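You operate a simulated robot arm through the tools that you are given. There is no shell and no other tool.

You are at the controls of a simulated robot arm. One attempt, no reset.

JOB
Bond the black cleat to the green strip.
Fine: lay it on the middle of the strip, slide the tray in, shut the guard door, press the down button and wait till the run lamp is out.
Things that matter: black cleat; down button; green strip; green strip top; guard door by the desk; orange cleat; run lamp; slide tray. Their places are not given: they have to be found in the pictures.

The check looks at the end state, three seconds after you hand in, the way a careful person would. Anything else that was tipped, shoved, dropped, spilled or broken makes it a failure.

ROBOT AND FRAMES
A 7-joint arm with a three-finger gripper, fixed in place. Base frame: the origin is on the floor under the middle of its stand, x ahead of it, y to its left, z up; the work surface is at about z = 0.975. Readings come in m, degrees, newtons and seconds.
It reaches about 1.342 m from its shoulder. Its first joint turns from -166.0 to 166.0 degrees. Payload 2.69 kg.
Tool frame: the origin (TCP) lies between the finger pads and is the grasp point; the fingertips stand 0.03 m ahead of it; z points along the fingers, y is the line along which they close. The gripper opens to 0.128 m; its body begins 0.117 m behind the TCP.
Orientation is told as [roll, pitch, yaw] about the base's x, y, z axes, in that order, counted from this pose: with the fingers straight down and closing along the base's y, the tool's x points along the base's -x, its y along +y and its z along -z.

CONTROLS
- The arm moves only by the tool servo_tool. Its argument "rows" is a list of rows, each a list of 7 numbers: the gripper command, from -1 (shut) to 1 (fully open), values between in proportion, then the shift along the base's x, y, z in mm, then the turn, a rotation vector about the base's x, y, z in degrees. In form: [[grip, dx, dy, dz, rx, ry, rz], ...]. A call has 1 to 20 rows; each row is the pose to reach, as a shift and turn from the pose commanded when the call began. Each row takes 0.2 s and may step no farther than 0.05 m and 8.6 degrees from the row before; otherwise, or with a gripper value out of range, the whole call is refused. Where a pose cannot be reached the arm comes as near as it can. A force on the tool above 40 N (or 10 N above the force at the start of the call, whichever is more), or a blocked arm, ends the call early, and 0.2 s more pass. The fingers move at their own pace (about 0.127 m/s each) and stop on an object; they squeeze with about 20 N. The grip force told is the motor's: it shows also when the fingers shut on nothing. Time passes only in rows, and 0.2 s behind the last, so rows that repeat a pose let the fingers close. It gives the time, the measured TCP pose, the force on the tool (base axes), the opening and the grip force at its end, in the units of the frame above (readings bear some noise), with the torque about the TCP (base axes, N m) and any sound that the robot's microphone picked up.
- Cameras (640 x 400 px; columns grow to the right, rows downward): "scene" is fixed at [0.2219, -0.6489, 1.5532]; the picture's right is [0.93, -0.38, 0.00], its down [-0.12, -0.29, -0.95] and it looks along [0.36, 0.88, -0.32] (base axes); focal length 346 px, centre (320, 200). "wrist" rides on the gripper at [0.058, 0.054, -0.131] in the tool frame; the picture's right is [-0.68, 0.74, 0.00], its down [-0.62, -0.57, -0.55] and it looks along [-0.40, -0.37, 0.84] (tool axes); focal length 234 px, centre (320, 200).
- get_image(camera): a new picture of that camera. No time passes.
- move_column(by): moves the trunk up (or, below 0, down) by that many m; the arm rides with it, the base frame stays. It gives what a move gives, with no picture.
- point_at(camera, pixels): for up to 12 pixels [column, row] of the newest picture of that camera ("zoom" is the newest enlarged one), the place [x, y, z] in the base frame of the surface seen there, good to about 0.003 m. No time passes.
- close_up(camera, box): a new picture of the part [left, top, right, bottom] of that camera's present view, enlarged. No time passes.
- job_done(): hands the job in; it is judged then, once.

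Unless the task says otherwise, let go and move clear before handing in.

The tools are called after "Emit:" as name(argument=value, ...) on one line, values as JSON. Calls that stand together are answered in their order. servo_tool: Moves the arm, as the interface text tells. Its arguments: {"type":"object","properties":{"rows":{"type":"array","items":{"type":"array","items":{"type":"number"}}}},"required":["rows"]} The other tools are called the same way: move_column (by) moves the trunk up or down; get_image (camera) takes a picture; point_at (camera, pixels) gives the place of the surface under pixels of a picture; close_up (camera, box) takes an enlarged picture of a part of a camera's view; job_done () hands the job in.

At the start:

```text
time: 0.0
eef_pos: [0.722, 0.1927, 1.3588]
ee_rot: [-0.1, 0.0, 0.0]
ft_force: [0.0, -0.1, 0.3]
wrist_torque: [-0.01, -0.01, -0.02]
opening: 0.1281
grasp_force: 0.2
trunk travel left (down, up): [-0.25, 0.1]
```

scene: 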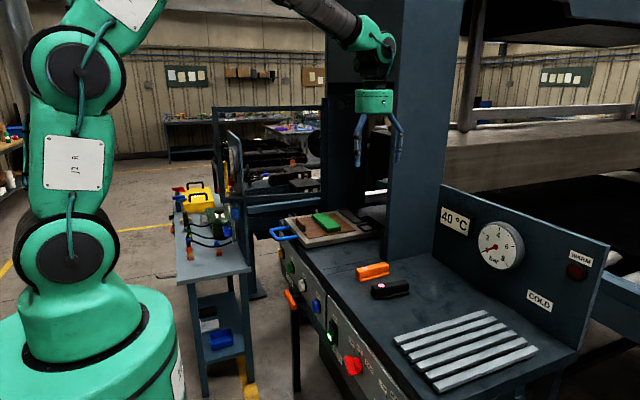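
wrist: 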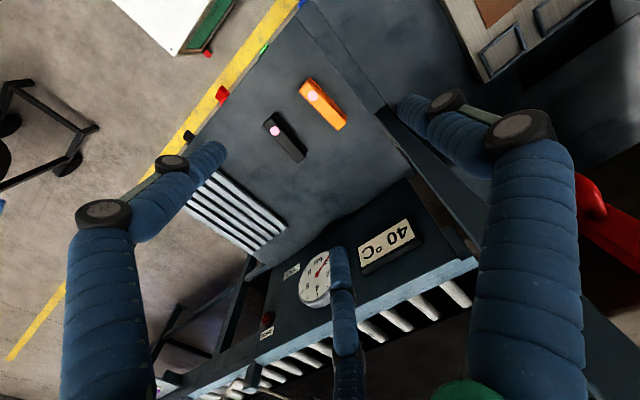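

The scene shows the black cleat near (390,289), the orange cleat near (372,271), the green strip on the tray near (327,222), and the door handle or tray handle (blue) near (283,233). I'll enlarge those areas before moving.

Emit:
close_up(camera="scene", box=[250, 190, 410, 290])

Emit:
close_up(camera="scene", box=[260, 250, 420, 400])

Emit:
close_up(camera="scene", box=[200, 90, 400, 250])

Emit:
close_up(camera="scene", box=[420, 180, 620, 320])

```text
4.00 times, centred on (330, 240) of scene
```

zoom: 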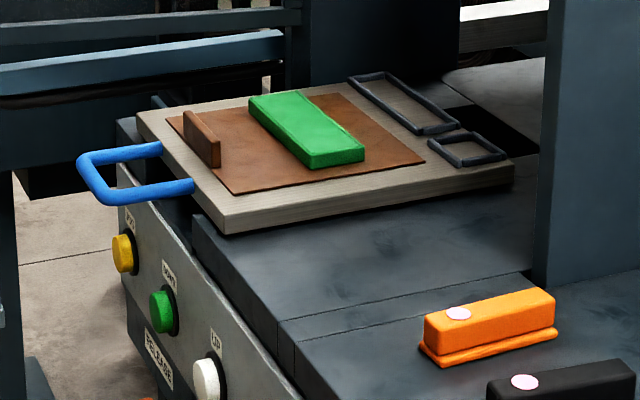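

```text
2.67 times, centred on (340, 325) of scene
```

zoom: 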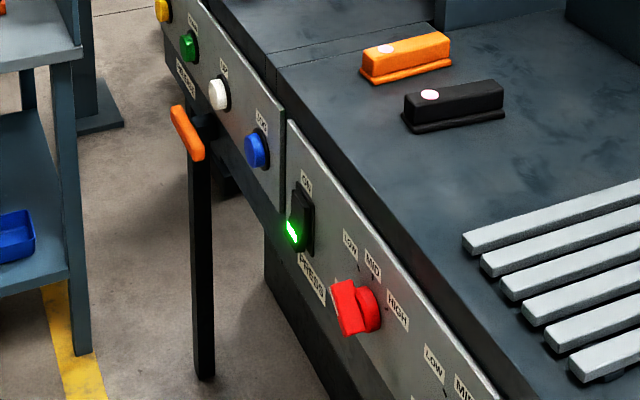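

```text
2.50 times, centred on (300, 170) of scene
```

zoom: 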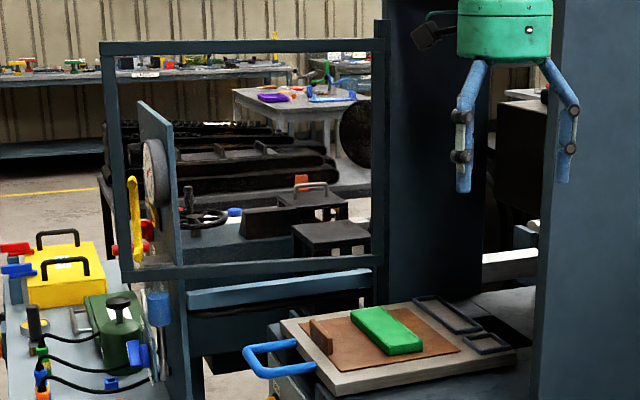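

```text
2.86 times, centred on (520, 250) of scene
```

zoom: 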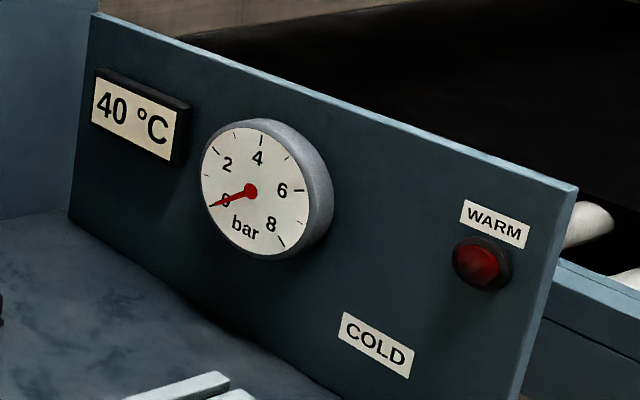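

The panel has a row of buttons (yellow, green, white, blue), a switch and knobs, plus a 40 °C display, a pressure gauge and a WARM/COLD lamp. I'll zoom in further to read the labels and find the door's hinge and handle.

Emit:
close_up(camera="scene", box=[270, 235, 330, 305])

Emit:
close_up(camera="scene", box=[300, 280, 350, 330])

Emit:
close_up(camera="scene", box=[320, 310, 420, 400])

Emit:
close_up(camera="scene", box=[200, 90, 270, 220])

Emit:
close_up(camera="scene", box=[300, 0, 420, 110])

Emit:
close_up(camera="wrist", box=[400, 0, 640, 200])

```text
5.71 times, centred on (300, 270) of scene
```

zoom: 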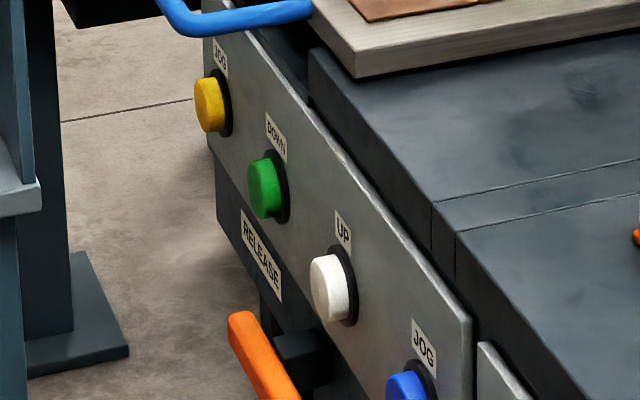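

```text
8.00 times, centred on (325, 305) of scene
```

zoom: 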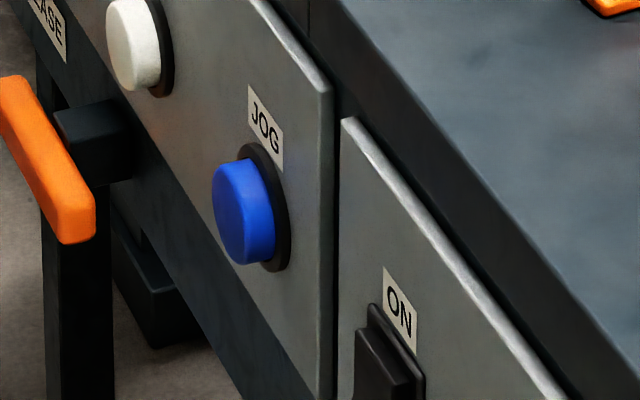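

```text
4.44 times, centred on (370, 355) of scene
```

zoom: 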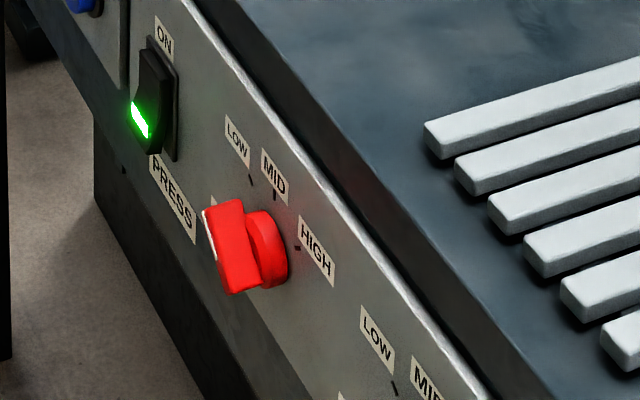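

```text
3.08 times, centred on (235, 155) of scene
```

zoom: 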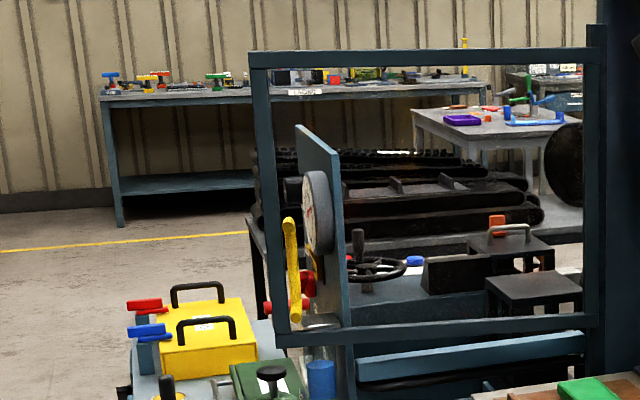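

```text
3.64 times, centred on (360, 55) of scene
```

zoom: 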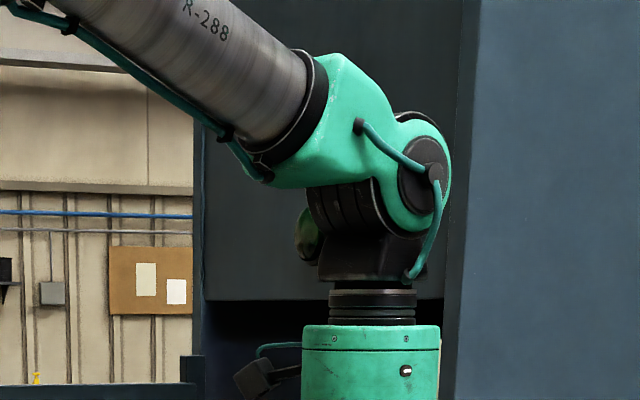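

```text
2.00 times, centred on (520, 100) of wrist
```

zoom: 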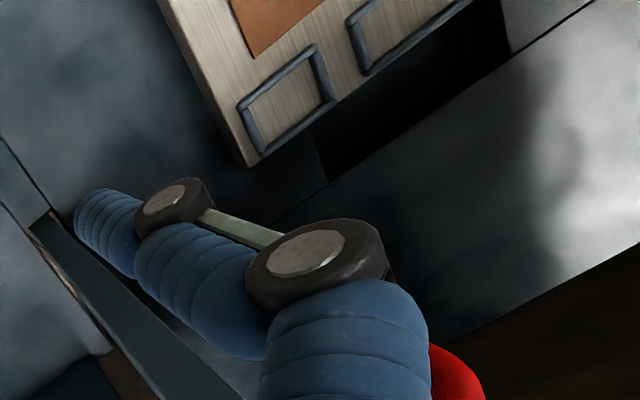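

The green button is labelled DOWN, and the guard door is a window frame with a yellow handle at scene (253,178), hinged on the post near (325,150). Next I'll measure positions.

Emit:
point_at(camera="scene", pixels=[[253, 170], [253, 190], [219, 110], [322, 108], [216, 205], [323, 198], [328, 215], [297, 239], [275, 229], [281, 234], [293, 238], [377, 285]])

Emit:
close_up(camera="scene", box=[260, 200, 400, 290])

```text
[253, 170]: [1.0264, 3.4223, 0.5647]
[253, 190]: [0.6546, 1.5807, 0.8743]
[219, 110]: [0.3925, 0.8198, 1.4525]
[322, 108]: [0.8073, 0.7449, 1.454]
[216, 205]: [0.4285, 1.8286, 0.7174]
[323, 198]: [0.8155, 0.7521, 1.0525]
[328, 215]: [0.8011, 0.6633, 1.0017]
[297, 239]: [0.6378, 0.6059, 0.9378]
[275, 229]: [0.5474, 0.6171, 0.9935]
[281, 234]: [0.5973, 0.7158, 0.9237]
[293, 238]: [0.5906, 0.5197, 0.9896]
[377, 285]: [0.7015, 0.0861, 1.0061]
```

```text
4.44 times, centred on (330, 245) of scene
```

zoom: 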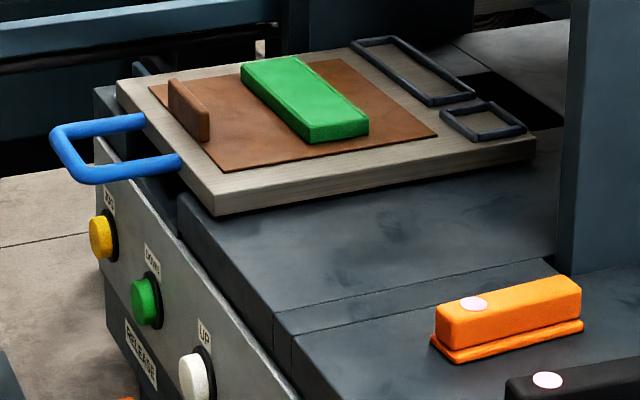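

The door's open leaf runs from about (0.39,0.82) to the hinge near (0.81,0.745), with z from 1.05 to 1.45. I'll zoom in on the door's free edge for the handle, and on the columns and the space under the ram.

Emit:
close_up(camera="scene", box=[205, 100, 265, 215])

Emit:
point_at(camera="scene", pixels=[[255, 165], [254, 183], [218, 150], [222, 200], [270, 203], [340, 150], [355, 200], [395, 250], [440, 150], [387, 240], [402, 60], [340, 60]])

Emit:
point_at(camera="scene", pixels=[[320, 172], [340, 190], [330, 110], [323, 130], [285, 202], [300, 107], [370, 195], [375, 190], [345, 196], [380, 212], [310, 187], [365, 120]])

```text
3.48 times, centred on (235, 158) of scene
```

zoom: 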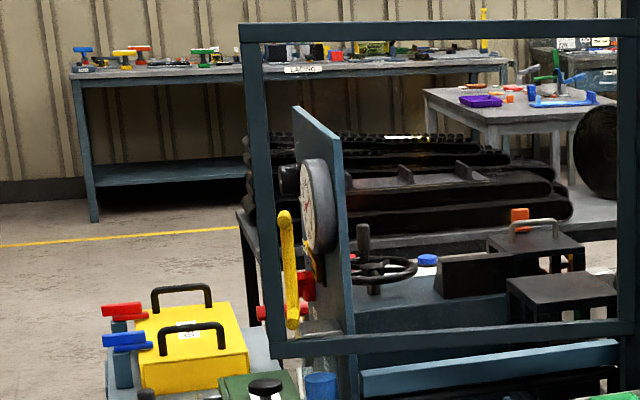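

```text
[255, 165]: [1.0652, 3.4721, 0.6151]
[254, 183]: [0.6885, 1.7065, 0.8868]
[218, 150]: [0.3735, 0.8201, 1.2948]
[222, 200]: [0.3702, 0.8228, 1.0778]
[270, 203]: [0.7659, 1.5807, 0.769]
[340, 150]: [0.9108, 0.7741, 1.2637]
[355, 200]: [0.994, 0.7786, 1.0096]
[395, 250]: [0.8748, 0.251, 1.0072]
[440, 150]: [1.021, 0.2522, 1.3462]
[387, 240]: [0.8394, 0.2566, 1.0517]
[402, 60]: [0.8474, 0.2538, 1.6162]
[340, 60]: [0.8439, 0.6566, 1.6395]
```

```text
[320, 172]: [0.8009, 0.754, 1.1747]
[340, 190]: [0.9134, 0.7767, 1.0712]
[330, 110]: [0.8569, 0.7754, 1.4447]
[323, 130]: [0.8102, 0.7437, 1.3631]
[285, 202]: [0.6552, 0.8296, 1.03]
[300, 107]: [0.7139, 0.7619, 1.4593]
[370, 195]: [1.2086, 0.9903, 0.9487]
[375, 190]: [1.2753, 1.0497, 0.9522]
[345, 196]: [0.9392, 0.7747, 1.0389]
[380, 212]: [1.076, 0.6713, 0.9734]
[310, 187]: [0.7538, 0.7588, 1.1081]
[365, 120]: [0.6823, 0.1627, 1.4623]
```

The yellow handle sits at scene (226,178), next to the left bar of the door frame. I'll measure it, along with the bar and the stand behind it.

Emit:
point_at(camera="zoom", pixels=[[286, 225], [289, 260], [292, 300], [293, 322], [262, 150], [272, 300], [275, 345], [300, 350], [320, 270], [318, 190], [253, 40], [600, 335]])

Emit:
close_up(camera="scene", box=[215, 150, 250, 205])

```text
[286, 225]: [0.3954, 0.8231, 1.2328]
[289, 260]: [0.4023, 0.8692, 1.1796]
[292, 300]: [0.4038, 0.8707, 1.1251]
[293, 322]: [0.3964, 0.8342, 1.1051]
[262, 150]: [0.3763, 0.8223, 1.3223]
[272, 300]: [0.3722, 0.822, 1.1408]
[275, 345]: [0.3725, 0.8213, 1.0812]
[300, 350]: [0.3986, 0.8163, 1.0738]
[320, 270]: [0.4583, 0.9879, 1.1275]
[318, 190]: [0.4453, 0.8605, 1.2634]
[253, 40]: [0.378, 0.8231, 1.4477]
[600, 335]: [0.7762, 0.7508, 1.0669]
```

```text
7.27 times, centred on (232, 178) of scene
```

zoom: 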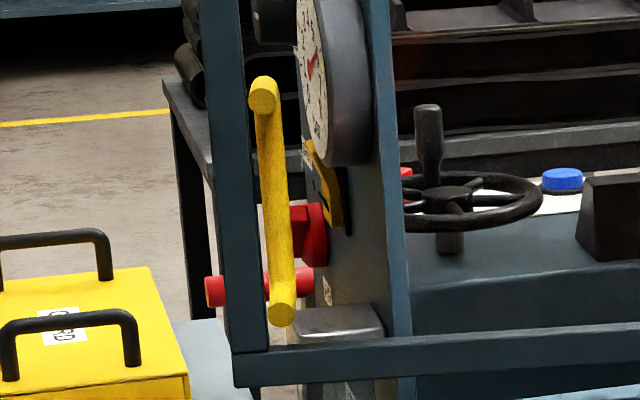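

The handle is a C-shaped bar at about (0.40, 0.87, 1.11–1.23) on the +y face of the open door, so it ends up outside once the door is shut. Next I'll measure the tray, strip and cleats.

Emit:
close_up(camera="scene", box=[260, 200, 400, 290])

Emit:
point_at(camera="zoom", pixels=[[122, 84], [215, 198], [530, 138], [350, 45], [245, 68], [310, 137], [366, 128], [292, 62], [190, 120], [215, 168], [435, 135], [155, 88]])

Emit:
point_at(camera="zoom", pixels=[[100, 238], [146, 302], [193, 377], [62, 155], [120, 123], [165, 165], [360, 180], [250, 250], [275, 300], [400, 95], [480, 125], [520, 190]])

Emit:
close_up(camera="scene", box=[345, 250, 425, 310])

Emit:
point_at(camera="zoom", pixels=[[205, 290], [225, 303], [335, 272], [515, 250], [520, 290], [225, 355], [540, 312], [420, 255], [430, 305], [270, 282], [100, 150], [345, 110]])

```text
4.44 times, centred on (330, 245) of scene
```

zoom: 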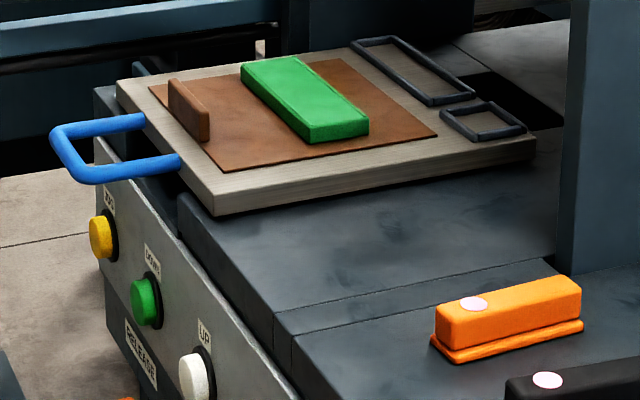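

```text
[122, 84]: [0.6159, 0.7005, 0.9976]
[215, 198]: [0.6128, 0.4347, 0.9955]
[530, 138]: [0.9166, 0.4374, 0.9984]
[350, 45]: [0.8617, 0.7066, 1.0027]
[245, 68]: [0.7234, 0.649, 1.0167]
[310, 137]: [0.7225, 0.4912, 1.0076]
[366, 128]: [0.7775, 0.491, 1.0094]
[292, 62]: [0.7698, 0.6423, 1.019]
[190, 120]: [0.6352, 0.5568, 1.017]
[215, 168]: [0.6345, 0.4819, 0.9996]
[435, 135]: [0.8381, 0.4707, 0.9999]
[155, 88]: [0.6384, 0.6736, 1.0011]
```

```text
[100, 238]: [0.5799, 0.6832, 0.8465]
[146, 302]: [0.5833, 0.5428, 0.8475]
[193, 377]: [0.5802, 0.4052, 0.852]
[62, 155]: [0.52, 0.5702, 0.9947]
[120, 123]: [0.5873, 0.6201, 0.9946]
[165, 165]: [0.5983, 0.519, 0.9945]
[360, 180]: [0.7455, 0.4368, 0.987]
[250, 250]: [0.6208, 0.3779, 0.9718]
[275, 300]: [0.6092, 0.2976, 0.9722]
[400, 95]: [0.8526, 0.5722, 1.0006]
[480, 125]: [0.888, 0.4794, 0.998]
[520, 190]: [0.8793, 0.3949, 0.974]
```

```text
6.67 times, centred on (385, 280) of scene
```

zoom: 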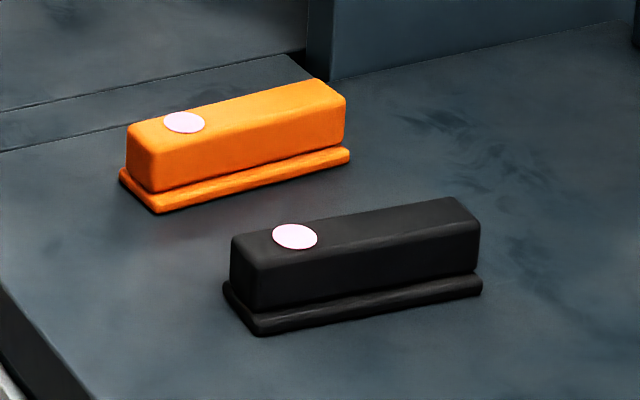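

```text
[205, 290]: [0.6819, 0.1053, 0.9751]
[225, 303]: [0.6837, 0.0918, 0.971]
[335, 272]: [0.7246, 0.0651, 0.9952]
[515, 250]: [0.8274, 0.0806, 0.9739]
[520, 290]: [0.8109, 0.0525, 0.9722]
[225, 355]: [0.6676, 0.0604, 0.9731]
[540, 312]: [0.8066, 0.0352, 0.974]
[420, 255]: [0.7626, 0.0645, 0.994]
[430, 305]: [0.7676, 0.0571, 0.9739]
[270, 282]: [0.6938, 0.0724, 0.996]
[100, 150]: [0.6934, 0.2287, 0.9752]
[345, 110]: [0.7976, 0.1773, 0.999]
```

The black cleat lies along x at about (0.735, 0.075), with its top near z 1.005. The strip lies along y, centred near (0.748, 0.57), and is about 55 mm wide by 160 mm long. Before planning the grasp I'll check the gripper's finger layout and measure the cleats from the wrist view.

Emit:
get_image(camera="wrist")

Emit:
point_at(camera="wrist", pixels=[[212, 155], [408, 105], [340, 255], [275, 131], [265, 122], [300, 160], [312, 96], [345, 125], [280, 115], [293, 153], [306, 153], [267, 128]])

Emit:
close_up(camera="wrist", box=[250, 70, 360, 170])

Emit:
close_up(camera="scene", box=[340, 70, 420, 180])

```text
taken
```

wrist: 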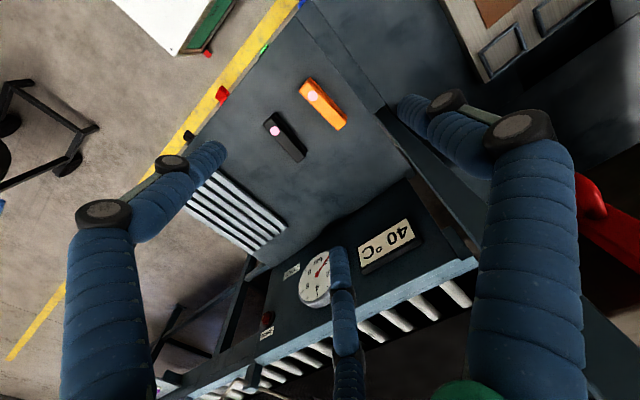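

```text
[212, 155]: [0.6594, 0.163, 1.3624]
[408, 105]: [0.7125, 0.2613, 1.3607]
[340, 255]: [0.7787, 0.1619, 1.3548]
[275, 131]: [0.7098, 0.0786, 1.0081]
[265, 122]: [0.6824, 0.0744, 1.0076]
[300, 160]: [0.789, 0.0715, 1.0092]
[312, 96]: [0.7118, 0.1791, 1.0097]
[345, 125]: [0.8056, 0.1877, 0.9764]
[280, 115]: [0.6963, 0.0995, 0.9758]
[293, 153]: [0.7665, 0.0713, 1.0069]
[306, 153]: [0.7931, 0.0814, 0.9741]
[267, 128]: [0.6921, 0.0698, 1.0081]
```

```text
4.00 times, centred on (305, 120) of wrist
```

zoom: 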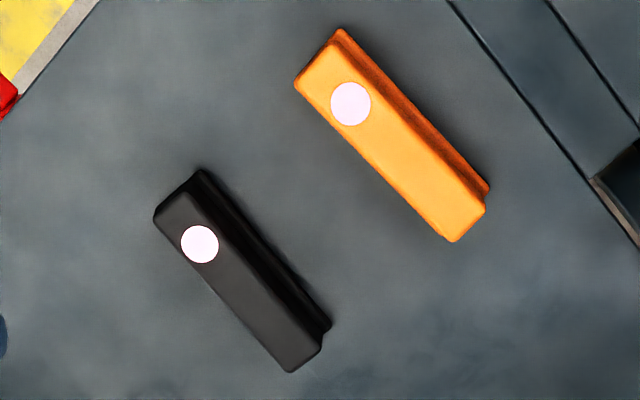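

```text
3.64 times, centred on (380, 125) of scene
```

zoom: 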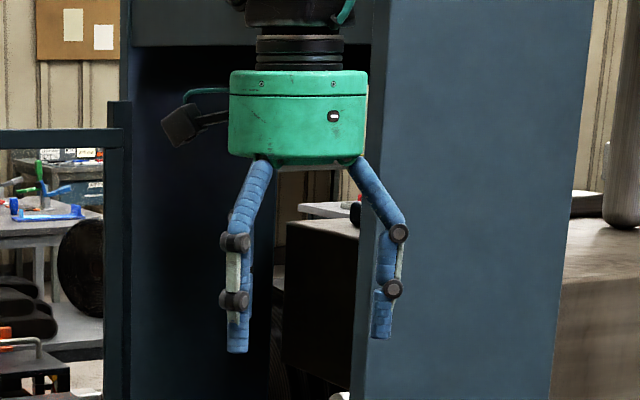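

The fingertips sit at about 120° spacing: one on +y at (0.7125,0.261) and two on −y at x ±0.06. I'll measure the black cleat's exact extents from the wrist zoom.

Emit:
close_up(camera="wrist", box=[255, 100, 319, 172])

Emit:
point_at(camera="zoom", pixels=[[100, 160], [170, 110], [310, 340], [200, 200], [260, 340], [340, 355], [350, 330], [190, 110], [240, 180], [90, 190], [290, 375], [200, 130]])

```text
5.56 times, centred on (287, 136) of wrist
```

zoom: 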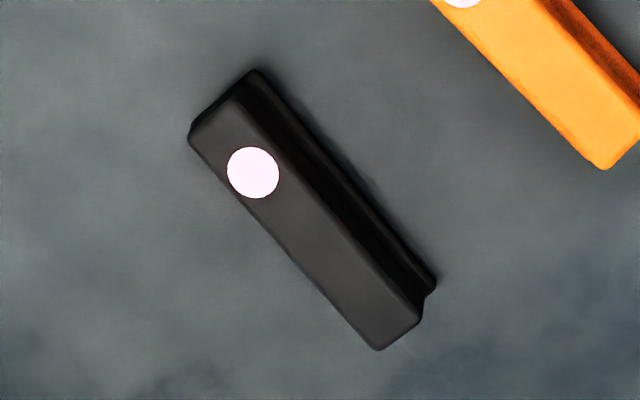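

```text
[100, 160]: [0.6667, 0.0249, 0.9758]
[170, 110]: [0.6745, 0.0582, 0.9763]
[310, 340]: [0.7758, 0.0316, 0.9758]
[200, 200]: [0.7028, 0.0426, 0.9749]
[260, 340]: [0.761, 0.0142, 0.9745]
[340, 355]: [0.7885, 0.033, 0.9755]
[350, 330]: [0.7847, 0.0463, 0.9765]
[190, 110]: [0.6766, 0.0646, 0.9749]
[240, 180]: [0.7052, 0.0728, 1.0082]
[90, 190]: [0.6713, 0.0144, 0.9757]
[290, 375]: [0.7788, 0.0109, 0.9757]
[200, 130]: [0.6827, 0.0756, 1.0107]
```

Emit:
point_at(camera="zoom", pixels=[[192, 142], [240, 92], [415, 322], [380, 346], [300, 255], [345, 205], [320, 230], [252, 76], [432, 288], [430, 278], [345, 185], [252, 172]])

```text
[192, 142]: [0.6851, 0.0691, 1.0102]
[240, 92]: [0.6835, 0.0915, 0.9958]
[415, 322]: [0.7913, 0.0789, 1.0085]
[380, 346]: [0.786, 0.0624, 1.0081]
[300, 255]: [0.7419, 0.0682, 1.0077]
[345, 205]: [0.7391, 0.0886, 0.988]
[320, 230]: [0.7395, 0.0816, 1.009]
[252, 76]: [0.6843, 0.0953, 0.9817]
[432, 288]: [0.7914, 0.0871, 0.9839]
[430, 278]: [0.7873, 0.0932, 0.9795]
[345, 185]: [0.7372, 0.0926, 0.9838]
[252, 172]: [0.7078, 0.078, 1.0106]
```

The black cleat's body spans x 0.683–0.791 and y about 0.064–0.088, turned about −2°, with the flange top near z 0.981 and the body top near 1.008. I'll partly close the fingers, so they stay clear of the orange cleat, and move above it.

Emit:
servo_tool(rows=[[0.5, 3, -24, -40, 0, 0, 0], [0.5, 6, -48, -80, 0, 0, 0], [0.5, 9, -72, -120, 0, 0, 0], [0.5, 12, -96, -160, 0, 0, 0], [0.5, 15, -120, -200, 0, 0, 0], [0.5, 15, -120, -230, 0, 0, 0]])

Emit:
get_image(camera="wrist")

Emit:
get_image(camera="scene")

```text
time: 1.4
eef_pos: [0.7377, 0.0723, 1.1294]
ee_rot: [0.0, -0.1, -0.1]
ft_force: [0.1, -0.4, 0.0]
wrist_torque: [0.03, -0.02, -0.01]
opening: 0.0962
grasp_force: 0.0
trunk travel left (down, up): [-0.25, 0.1]
```

```text
taken
```

wrist: 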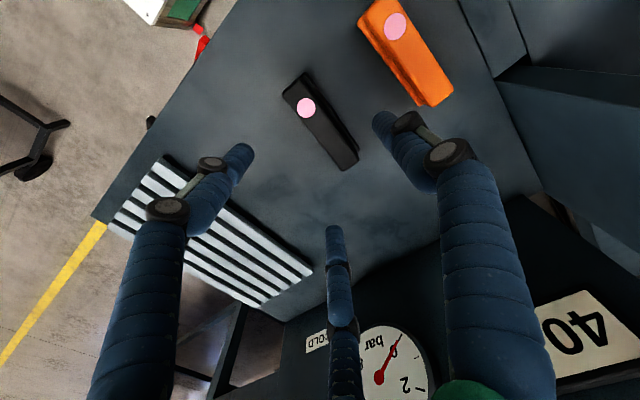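

```text
taken
```

scene: 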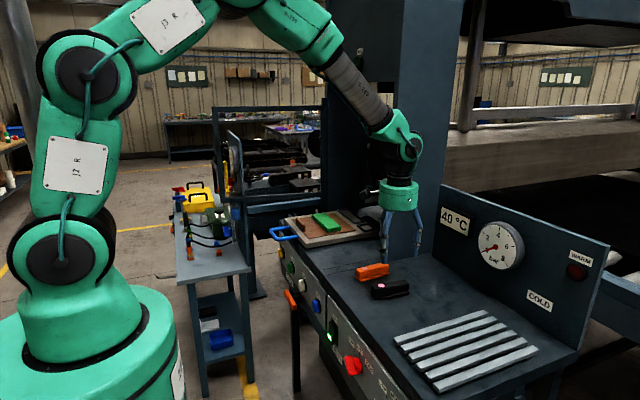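

The gripper is above the black cleat (wrist image (320,122)), with its fingertips at (240,155), (335,230) and (383,122). I'll measure the tips against the cleat.

Emit:
point_at(camera="wrist", pixels=[[243, 152], [335, 230], [381, 118], [290, 95], [303, 78], [352, 155], [343, 168], [307, 107], [318, 130], [330, 118], [335, 113], [400, 100]])

Emit:
close_up(camera="wrist", box=[220, 40, 460, 240])

```text
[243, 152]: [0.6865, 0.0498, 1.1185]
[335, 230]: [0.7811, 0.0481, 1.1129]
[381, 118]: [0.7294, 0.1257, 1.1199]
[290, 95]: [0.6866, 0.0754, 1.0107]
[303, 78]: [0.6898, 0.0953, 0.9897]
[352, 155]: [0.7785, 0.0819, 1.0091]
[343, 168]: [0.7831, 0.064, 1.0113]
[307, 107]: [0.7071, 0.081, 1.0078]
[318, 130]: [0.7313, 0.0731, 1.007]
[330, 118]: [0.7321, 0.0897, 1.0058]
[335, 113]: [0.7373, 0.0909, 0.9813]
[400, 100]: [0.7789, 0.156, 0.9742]
```

```text
2.00 times, centred on (340, 140) of wrist
```

zoom: 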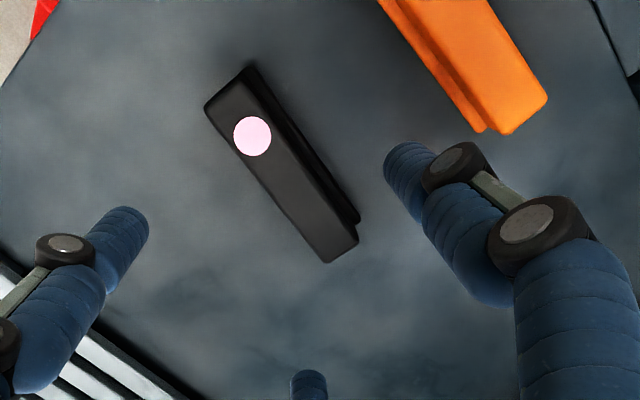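

The fingertips are about 50 mm out at 120° spacing, as expected. I'll measure the cleat's yaw along its long edges so the grip lines up.

Emit:
close_up(camera="wrist", box=[275, 60, 371, 180])

Emit:
point_at(camera="zoom", pixels=[[255, 150], [300, 215], [350, 285], [400, 350], [300, 70], [340, 125], [390, 195], [430, 255], [310, 160], [340, 200], [370, 240], [400, 280]])

```text
3.33 times, centred on (323, 120) of wrist
```

zoom: 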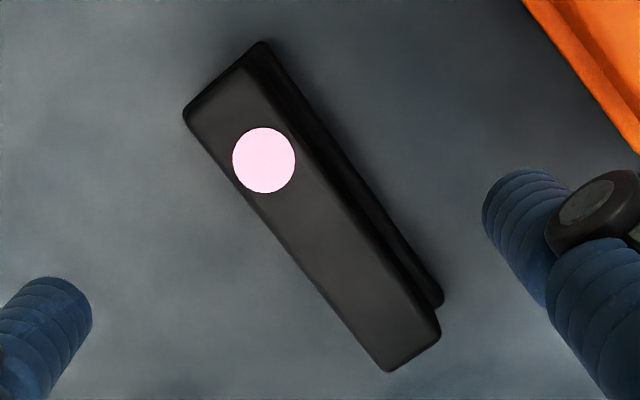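

```text
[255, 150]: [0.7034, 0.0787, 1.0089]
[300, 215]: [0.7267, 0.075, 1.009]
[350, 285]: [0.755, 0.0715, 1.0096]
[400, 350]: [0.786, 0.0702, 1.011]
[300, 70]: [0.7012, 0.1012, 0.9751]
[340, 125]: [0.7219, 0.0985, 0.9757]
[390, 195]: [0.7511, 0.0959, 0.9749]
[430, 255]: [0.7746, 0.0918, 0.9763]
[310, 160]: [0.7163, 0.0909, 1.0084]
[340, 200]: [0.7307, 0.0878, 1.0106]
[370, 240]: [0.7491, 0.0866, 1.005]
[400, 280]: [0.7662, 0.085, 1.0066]
```

Projecting the edges gives a cleat centre near (0.737, 0.079) and a yaw of about −5°. I'll turn the tool −5°, centre on the cleat with a 4 mm bias for the 3-finger grip, and go down until the tips are just above the flange.

Emit:
servo_tool(rows=[[0.5, 0, 1, -15, 0, 0, -2.5], [0.5, -0.5, 2.3, -35, 0, 0, -5.2], [0.5, -0.5, 2.3, -55, 0, 0, -5.2], [0.5, -0.5, 2.3, -70, 0, 0, -5.2], [0.5, -0.5, 2.3, -80, 0, 0, -5.2]])

Emit:
close_up(camera="wrist", box=[220, 60, 460, 260])

Emit:
close_up(camera="scene", box=[340, 210, 460, 310])

```text
time: 2.6
eef_pos: [0.7369, 0.0758, 1.0489]
ee_rot: [0.0, 0.0, -5.1]
ft_force: [-1.1, 0.0, 0.7]
wrist_torque: [0.01, 0.05, -0.01]
opening: 0.0961
grasp_force: 0.0
trunk travel left (down, up): [-0.25, 0.1]
```

```text
2.00 times, centred on (340, 160) of wrist
```

zoom: 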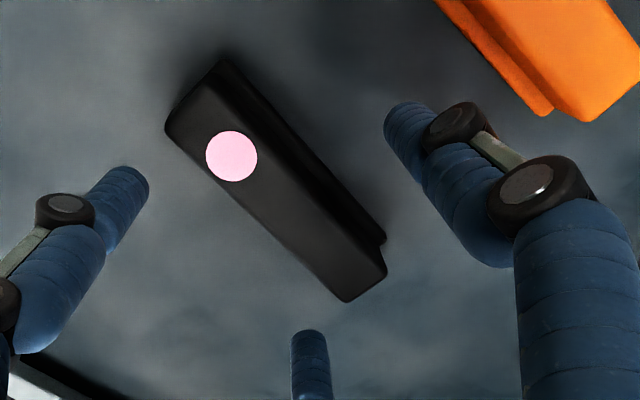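

```text
4.00 times, centred on (400, 260) of scene
```

zoom: 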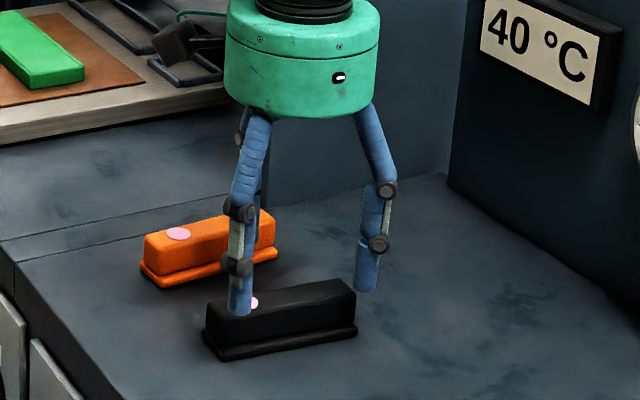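

In the tool frame the cleat is aligned: its −y edge is at −8 mm at both ends, its +y edge is at about +18 mm, and it is centred in x. I'll descend to TCP z≈1.015 and close.

Emit:
servo_tool(rows=[[0.5, 0, 0.5, -15, 0, 0, 0], [0.5, 0, 0.5, -25, 0, 0, 0], [0.5, 0, 0.5, -33, 0, 0, 0], [0.5, 0, 0.5, -33, 0, 0, 0]])

Emit:
close_up(camera="scene", box=[350, 230, 430, 310])

Emit:
close_up(camera="wrist", box=[220, 60, 460, 260])

```text
time: 3.6
eef_pos: [0.7379, 0.0748, 1.0158]
ee_rot: [0.0, 0.1, -5.2]
ft_force: [-0.5, 0.8, 0.1]
wrist_torque: [0.01, 0.0, 0.0]
opening: 0.0961
grasp_force: 0.0
trunk travel left (down, up): [-0.25, 0.1]
```

```text
5.00 times, centred on (390, 270) of scene
```

zoom: 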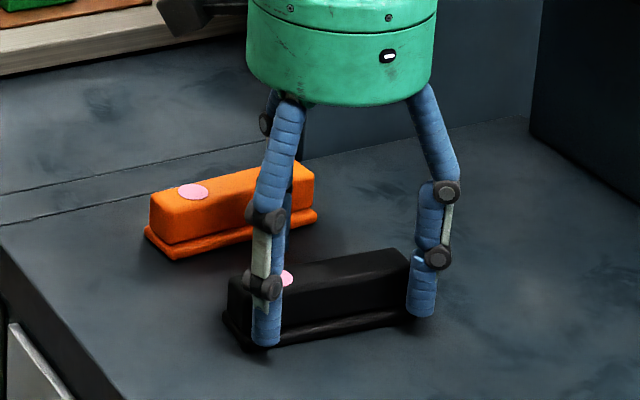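

```text
2.00 times, centred on (340, 160) of wrist
```

zoom: 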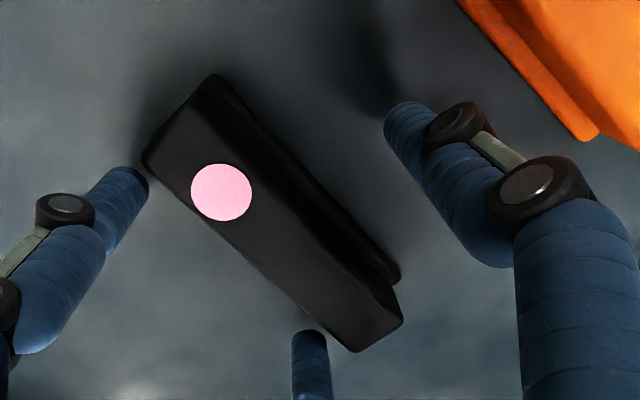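

The tips straddle the cleat just above the flange and there is no contact force. I'll close the fingers.

Emit:
servo_tool(rows=[[0.1, 0, 0, 0, 0, 0, 0], [-0.3, 0, 0, 0, 0, 0, 0], [-0.6, 0, 0, 0, 0, 0, 0], [-1, 0, 0, 0, 0, 0, 0], [-1, 0, 0, 0, 0, 0, 0], [-1, 0, 0, 0, 0, 0, 0]])

Emit:
close_up(camera="scene", box=[350, 230, 430, 310])

Emit:
close_up(camera="wrist", box=[220, 60, 460, 260])

```text
time: 5.0
eef_pos: [0.7361, 0.0771, 1.0163]
ee_rot: [0.0, 0.0, -5.1]
ft_force: [2.1, -1.4, 6.0]
wrist_torque: [0.08, -0.02, -0.15]
opening: 0.0388
grasp_force: 19.9
trunk travel left (down, up): [-0.25, 0.1]
```

```text
5.00 times, centred on (390, 270) of scene
```

zoom: 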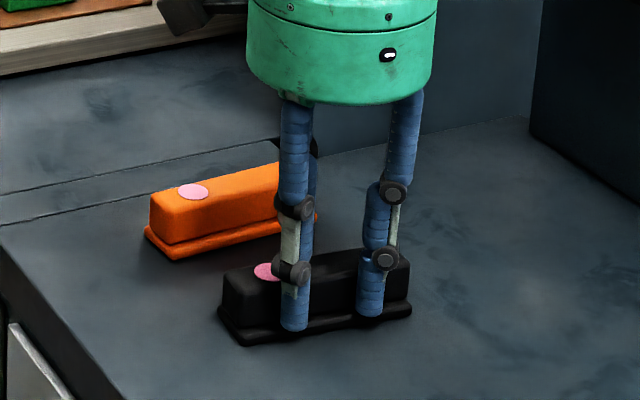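

```text
2.00 times, centred on (340, 160) of wrist
```

zoom: 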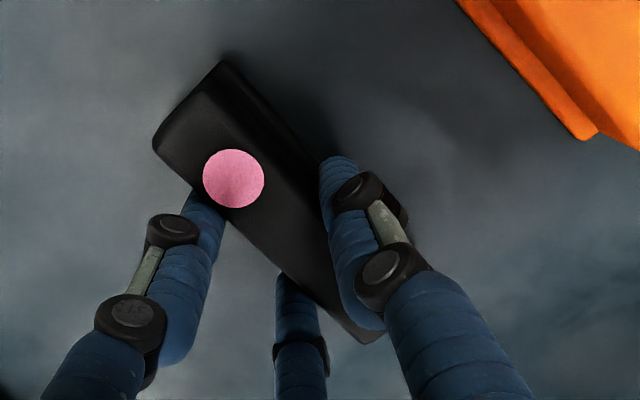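

The cleat is gripped (opening 0.0388, 20 N). I'll lift slowly and check the hold.

Emit:
servo_tool(rows=[[-1, 0, 0, 6, 0, 0, 0], [-1, 0, 0, 14, 0, 0, 0], [-1, 0, 0, 26, 0, 0, 0], [-1, 0, 0, 42, 0, 0, 0], [-1, 0, 0, 62, 0, 0, 0], [-1, 0, 0, 85, 0, 0, 0], [-1, 0, 0, 100, 0, 0, 0]])

Emit:
get_image(camera="scene")

Emit:
close_up(camera="wrist", box=[220, 60, 460, 260])

```text
time: 6.6
eef_pos: [0.7371, 0.0757, 1.1177]
ee_rot: [0.0, 0.0, -5.2]
ft_force: [0.4, 0.6, -1.7]
wrist_torque: [-0.03, -0.02, 0.01]
opening: 0.0386
grasp_force: 20.3
trunk travel left (down, up): [-0.25, 0.1]
```

```text
taken
```

scene: 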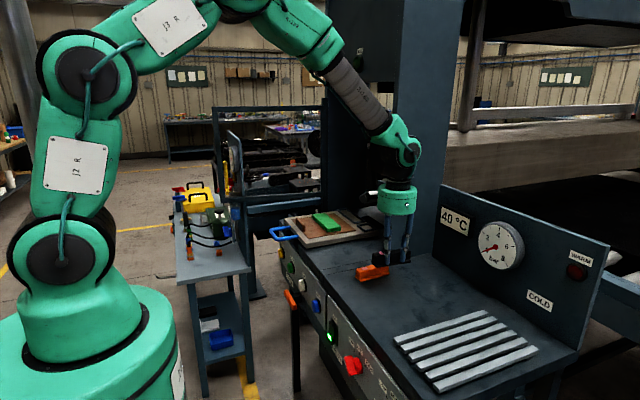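

```text
2.00 times, centred on (340, 160) of wrist
```

zoom: 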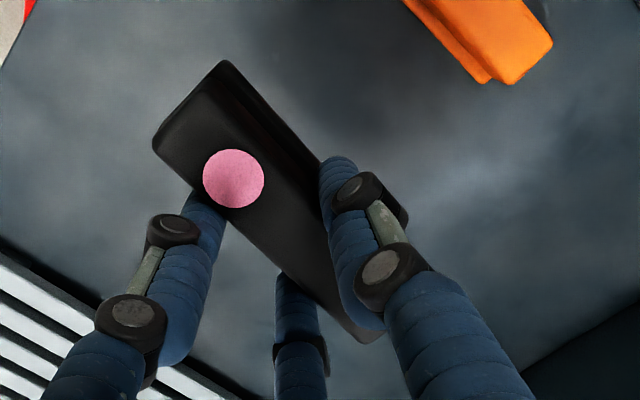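

The cleat came up cleanly with the grip unchanged. I'll carry it to above the strip while turning +95° so the cleat lines up with the strip's long axis (y).

Emit:
servo_tool(rows=[[-1, -5, 10, 30, 0, 0, 3], [-1, -10, 30, 60, 0, 0, 9], [-1, -15, 60, 85, 0, 0, 16], [-1, -20, 95, 90, 0, 0, 23], [-1, -20, 130, 90, 0, 0, 30], [-1, -20, 165, 90, 0, 0, 37], [-1, -20, 200, 90, 0, 0, 44], [-1, -20, 235, 90, 0, 0, 51], [-1, -20, 270, 90, 0, 0, 58], [-1, -20, 305, 90, 0, 0, 65], [-1, -15, 340, 90, 0, 0, 72], [-1, -10, 375, 90, 0, 0, 79], [-1, -5, 410, 90, 0, 0, 85], [-1, 0, 440, 90, 0, 0, 90], [-1, 5, 465, 90, 0, 0, 93.5], [-1, 10, 480, 90, 0, 0, 95.1]])

Emit:
get_image(camera="scene")

Emit:
get_image(camera="wrist")

```text
time: 10.0
eef_pos: [0.7469, 0.5563, 1.2044]
ee_rot: [0.2, 0.1, 89.9]
ft_force: [-0.4, 0.7, -2.5]
wrist_torque: [0.01, -0.02, -0.05]
opening: 0.0385
grasp_force: 19.9
trunk travel left (down, up): [-0.25, 0.1]
```

```text
taken
```

scene: 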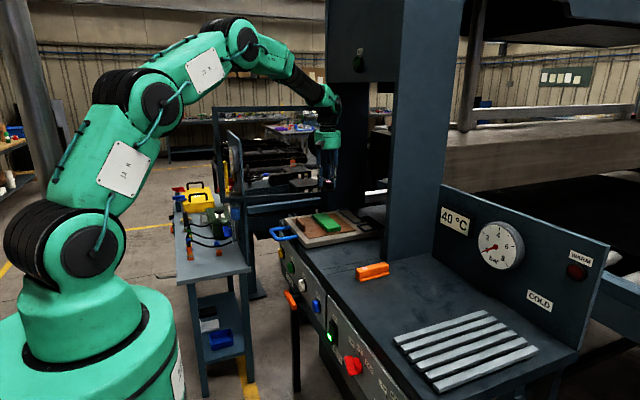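

```text
taken
```

wrist: 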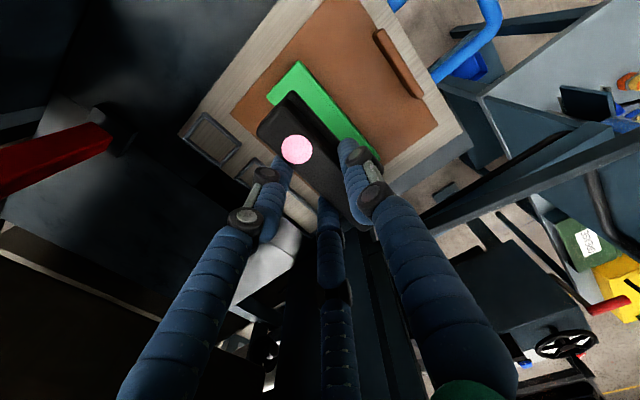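

The cleat is above the strip and aligned with it. A small item has appeared on the press head at scene (357,55), possibly the run lamp, so I'll look at that and measure the strip from the wrist camera.

Emit:
close_up(camera="scene", box=[320, 0, 420, 110])

Emit:
close_up(camera="scene", box=[320, 90, 400, 250])

Emit:
close_up(camera="wrist", box=[180, 0, 480, 250])

Emit:
point_at(camera="wrist", pixels=[[298, 62], [268, 95], [374, 150], [310, 88], [280, 95], [293, 92], [258, 128], [268, 110], [370, 215], [352, 228], [296, 149], [397, 60]])

Emit:
close_up(camera="wrist", box=[230, 40, 400, 240])

```text
3.64 times, centred on (370, 55) of scene
```

zoom: 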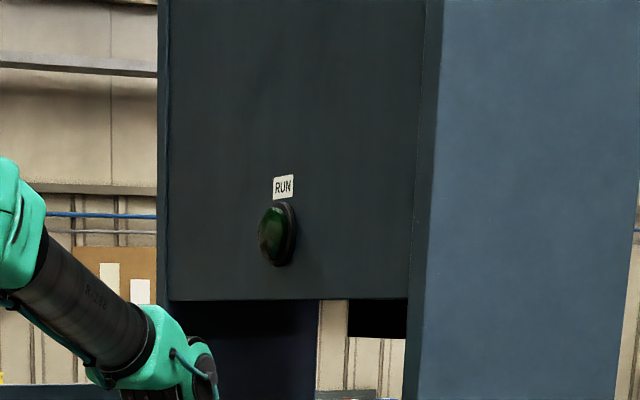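

```text
2.50 times, centred on (360, 170) of scene
```

zoom: 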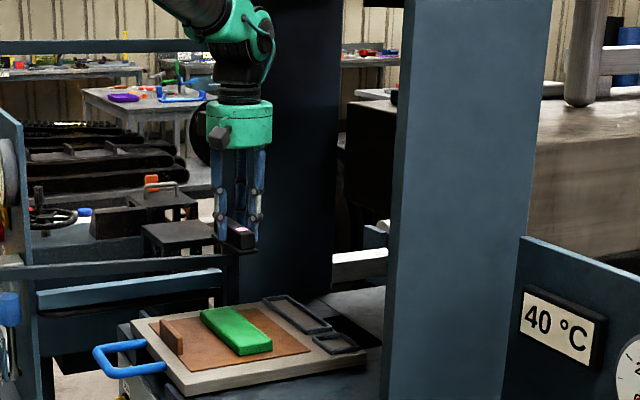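

```text
1.60 times, centred on (330, 125) of wrist
```

zoom: 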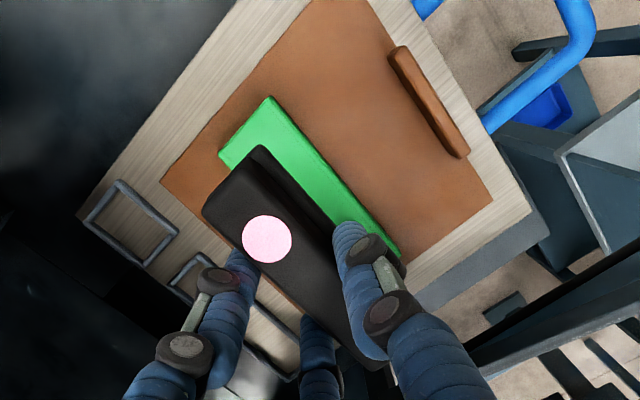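

```text
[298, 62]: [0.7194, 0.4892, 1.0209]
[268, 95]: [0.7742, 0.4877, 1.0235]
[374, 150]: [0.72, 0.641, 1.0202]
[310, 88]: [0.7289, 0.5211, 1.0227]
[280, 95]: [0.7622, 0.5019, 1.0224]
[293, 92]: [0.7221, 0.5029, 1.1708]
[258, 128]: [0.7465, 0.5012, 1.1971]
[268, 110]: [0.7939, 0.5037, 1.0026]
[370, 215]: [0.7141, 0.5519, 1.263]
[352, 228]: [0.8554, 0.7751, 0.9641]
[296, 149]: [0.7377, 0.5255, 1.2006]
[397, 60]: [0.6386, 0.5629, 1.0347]
```

```text
2.00 times, centred on (315, 140) of wrist
```

zoom: 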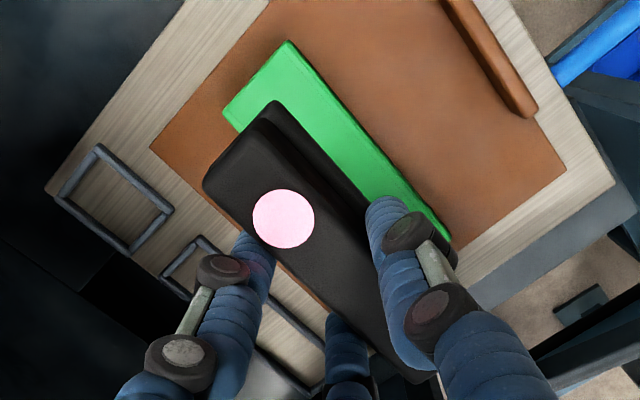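

The RUN lamp is on the press head at scene (356,64). The strip top is at z≈1.021, and the held cleat's centre is about 8.5 mm to −x of the TCP. I'll measure the strip's ends precisely.

Emit:
close_up(camera="scene", box=[300, 200, 356, 246])

Emit:
point_at(camera="zoom", pixels=[[147, 148], [148, 155], [250, 128], [255, 135], [200, 140], [300, 315], [310, 335], [400, 305], [290, 215], [220, 230], [325, 210], [475, 290]])

```text
8.70 times, centred on (328, 223) of scene
```

zoom: 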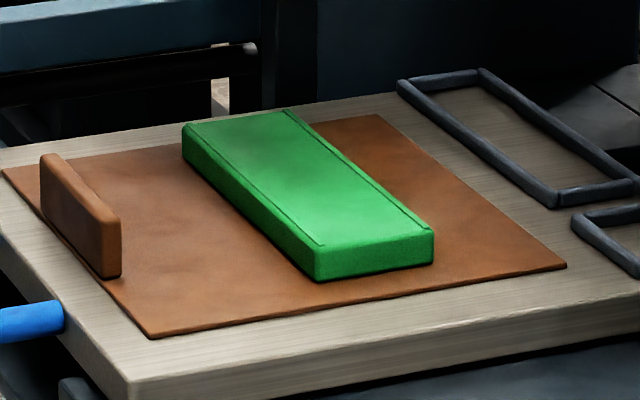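

```text
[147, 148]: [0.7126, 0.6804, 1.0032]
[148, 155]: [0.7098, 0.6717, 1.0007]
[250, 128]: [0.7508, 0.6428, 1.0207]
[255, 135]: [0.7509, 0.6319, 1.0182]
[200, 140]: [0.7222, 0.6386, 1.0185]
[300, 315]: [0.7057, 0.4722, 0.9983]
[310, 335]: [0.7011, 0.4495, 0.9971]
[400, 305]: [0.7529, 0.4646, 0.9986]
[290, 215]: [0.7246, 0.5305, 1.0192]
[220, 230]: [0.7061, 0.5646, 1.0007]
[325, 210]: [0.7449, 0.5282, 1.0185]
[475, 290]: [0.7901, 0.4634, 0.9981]
```

The strip has thin lines along both long edges. I'll sample its four top corners.

Emit:
point_at(camera="zoom", pixels=[[190, 127], [285, 112], [318, 250], [431, 236], [240, 119], [375, 243], [187, 140], [270, 114], [250, 185], [360, 175], [316, 272], [433, 258]])

```text
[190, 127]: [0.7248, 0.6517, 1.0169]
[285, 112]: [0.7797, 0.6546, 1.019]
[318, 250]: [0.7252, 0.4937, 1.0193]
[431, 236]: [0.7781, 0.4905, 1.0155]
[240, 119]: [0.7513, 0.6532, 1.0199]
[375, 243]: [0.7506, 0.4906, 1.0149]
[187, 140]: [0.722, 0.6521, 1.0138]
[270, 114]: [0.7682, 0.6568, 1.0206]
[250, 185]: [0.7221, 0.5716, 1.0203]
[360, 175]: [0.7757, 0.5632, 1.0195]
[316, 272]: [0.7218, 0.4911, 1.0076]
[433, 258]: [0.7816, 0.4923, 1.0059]
```

The strip centre is about (0.7485, 0.572). I'll shift the cleat over it and come down to about 25 mm above, then check alignment.

Emit:
servo_tool(rows=[[-1, 4, 6, -20, 0, 0, 0], [-1, 8, 12, -45, 0, 0, 0], [-1, 10, 16.5, -70, 0, 0, 0], [-1, 10, 16.5, -92, 0, 0, 0], [-1, 10, 16.5, -108, 0, 0, 0], [-1, 10, 16.5, -114, 0, 0, 0]])

Emit:
close_up(camera="wrist", box=[220, 60, 430, 260])

Emit:
close_up(camera="scene", box=[290, 180, 370, 250])

```text
time: 11.4
eef_pos: [0.7563, 0.5717, 1.0924]
ee_rot: [-0.1, 0.1, 89.8]
ft_force: [1.1, 0.1, -0.8]
wrist_torque: [0.0, -0.04, 0.0]
opening: 0.0387
grasp_force: 20.2
trunk travel left (down, up): [-0.25, 0.1]
```

```text
2.00 times, centred on (325, 160) of wrist
```

zoom: 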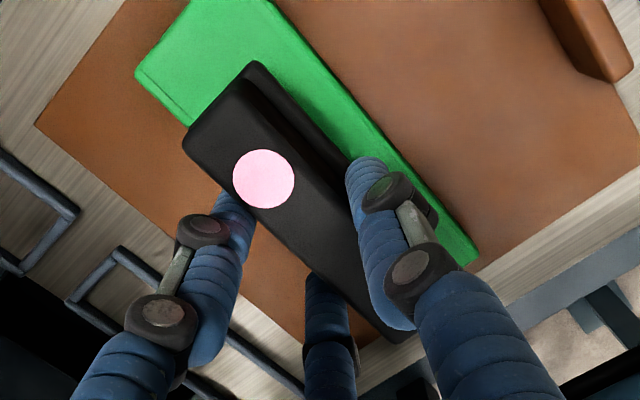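

```text
5.71 times, centred on (330, 215) of scene
```

zoom: 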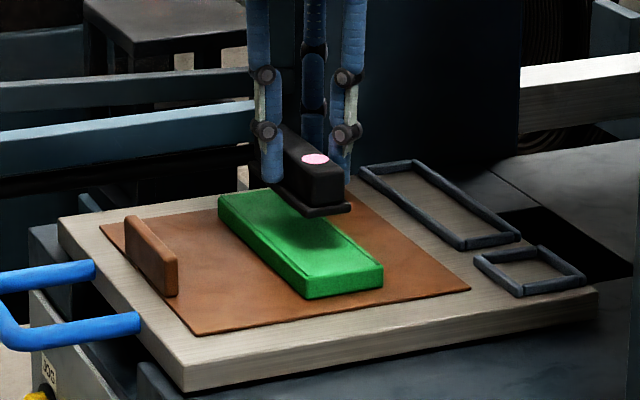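

The cleat is hovering over the strip. I'll measure both from the wrist and scene views to fine-tune.

Emit:
close_up(camera="wrist", box=[250, 60, 350, 160])

Emit:
point_at(camera="zoom", pixels=[[170, 210], [290, 75], [265, 235], [315, 55], [60, 105], [270, 15], [400, 20], [480, 120], [300, 330], [420, 240], [360, 120], [225, 125]])

Emit:
close_up(camera="scene", box=[310, 195, 360, 240])

Emit:
point_at(camera="zoom", pixels=[[250, 165], [310, 175], [350, 160], [255, 220], [300, 258], [420, 245], [200, 100], [420, 235], [300, 120], [450, 320], [270, 340], [320, 160]])

```text
4.00 times, centred on (300, 110) of wrist
```

zoom: 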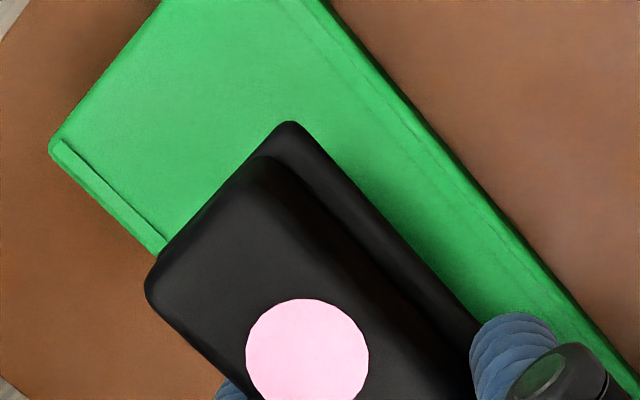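

```text
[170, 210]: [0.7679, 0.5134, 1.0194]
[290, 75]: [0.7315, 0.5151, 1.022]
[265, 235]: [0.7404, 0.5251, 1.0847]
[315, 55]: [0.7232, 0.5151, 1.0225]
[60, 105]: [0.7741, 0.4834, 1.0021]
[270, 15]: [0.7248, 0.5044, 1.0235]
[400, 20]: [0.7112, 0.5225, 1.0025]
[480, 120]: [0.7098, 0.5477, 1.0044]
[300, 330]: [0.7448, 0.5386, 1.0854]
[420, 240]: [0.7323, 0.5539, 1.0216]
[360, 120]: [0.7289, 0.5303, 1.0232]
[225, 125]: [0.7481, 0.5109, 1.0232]
```

```text
8.89 times, centred on (335, 218) of scene
```

zoom: 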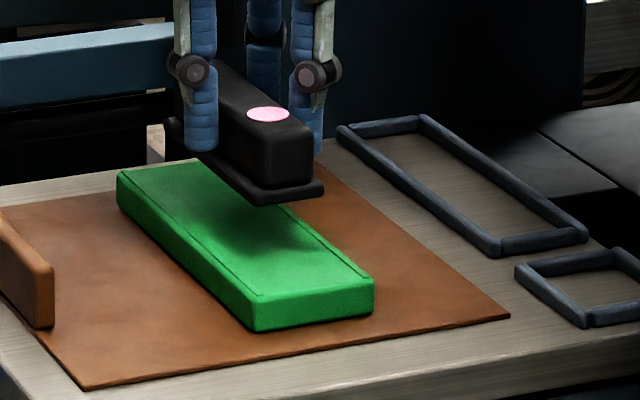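

```text
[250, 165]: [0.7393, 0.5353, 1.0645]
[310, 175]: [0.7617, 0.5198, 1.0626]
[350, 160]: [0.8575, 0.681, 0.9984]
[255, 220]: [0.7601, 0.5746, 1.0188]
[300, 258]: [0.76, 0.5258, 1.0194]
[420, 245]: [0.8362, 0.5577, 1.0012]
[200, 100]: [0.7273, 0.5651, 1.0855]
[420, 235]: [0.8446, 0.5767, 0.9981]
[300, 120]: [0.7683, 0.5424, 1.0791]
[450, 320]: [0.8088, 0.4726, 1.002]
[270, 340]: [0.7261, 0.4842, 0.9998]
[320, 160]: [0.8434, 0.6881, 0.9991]
```

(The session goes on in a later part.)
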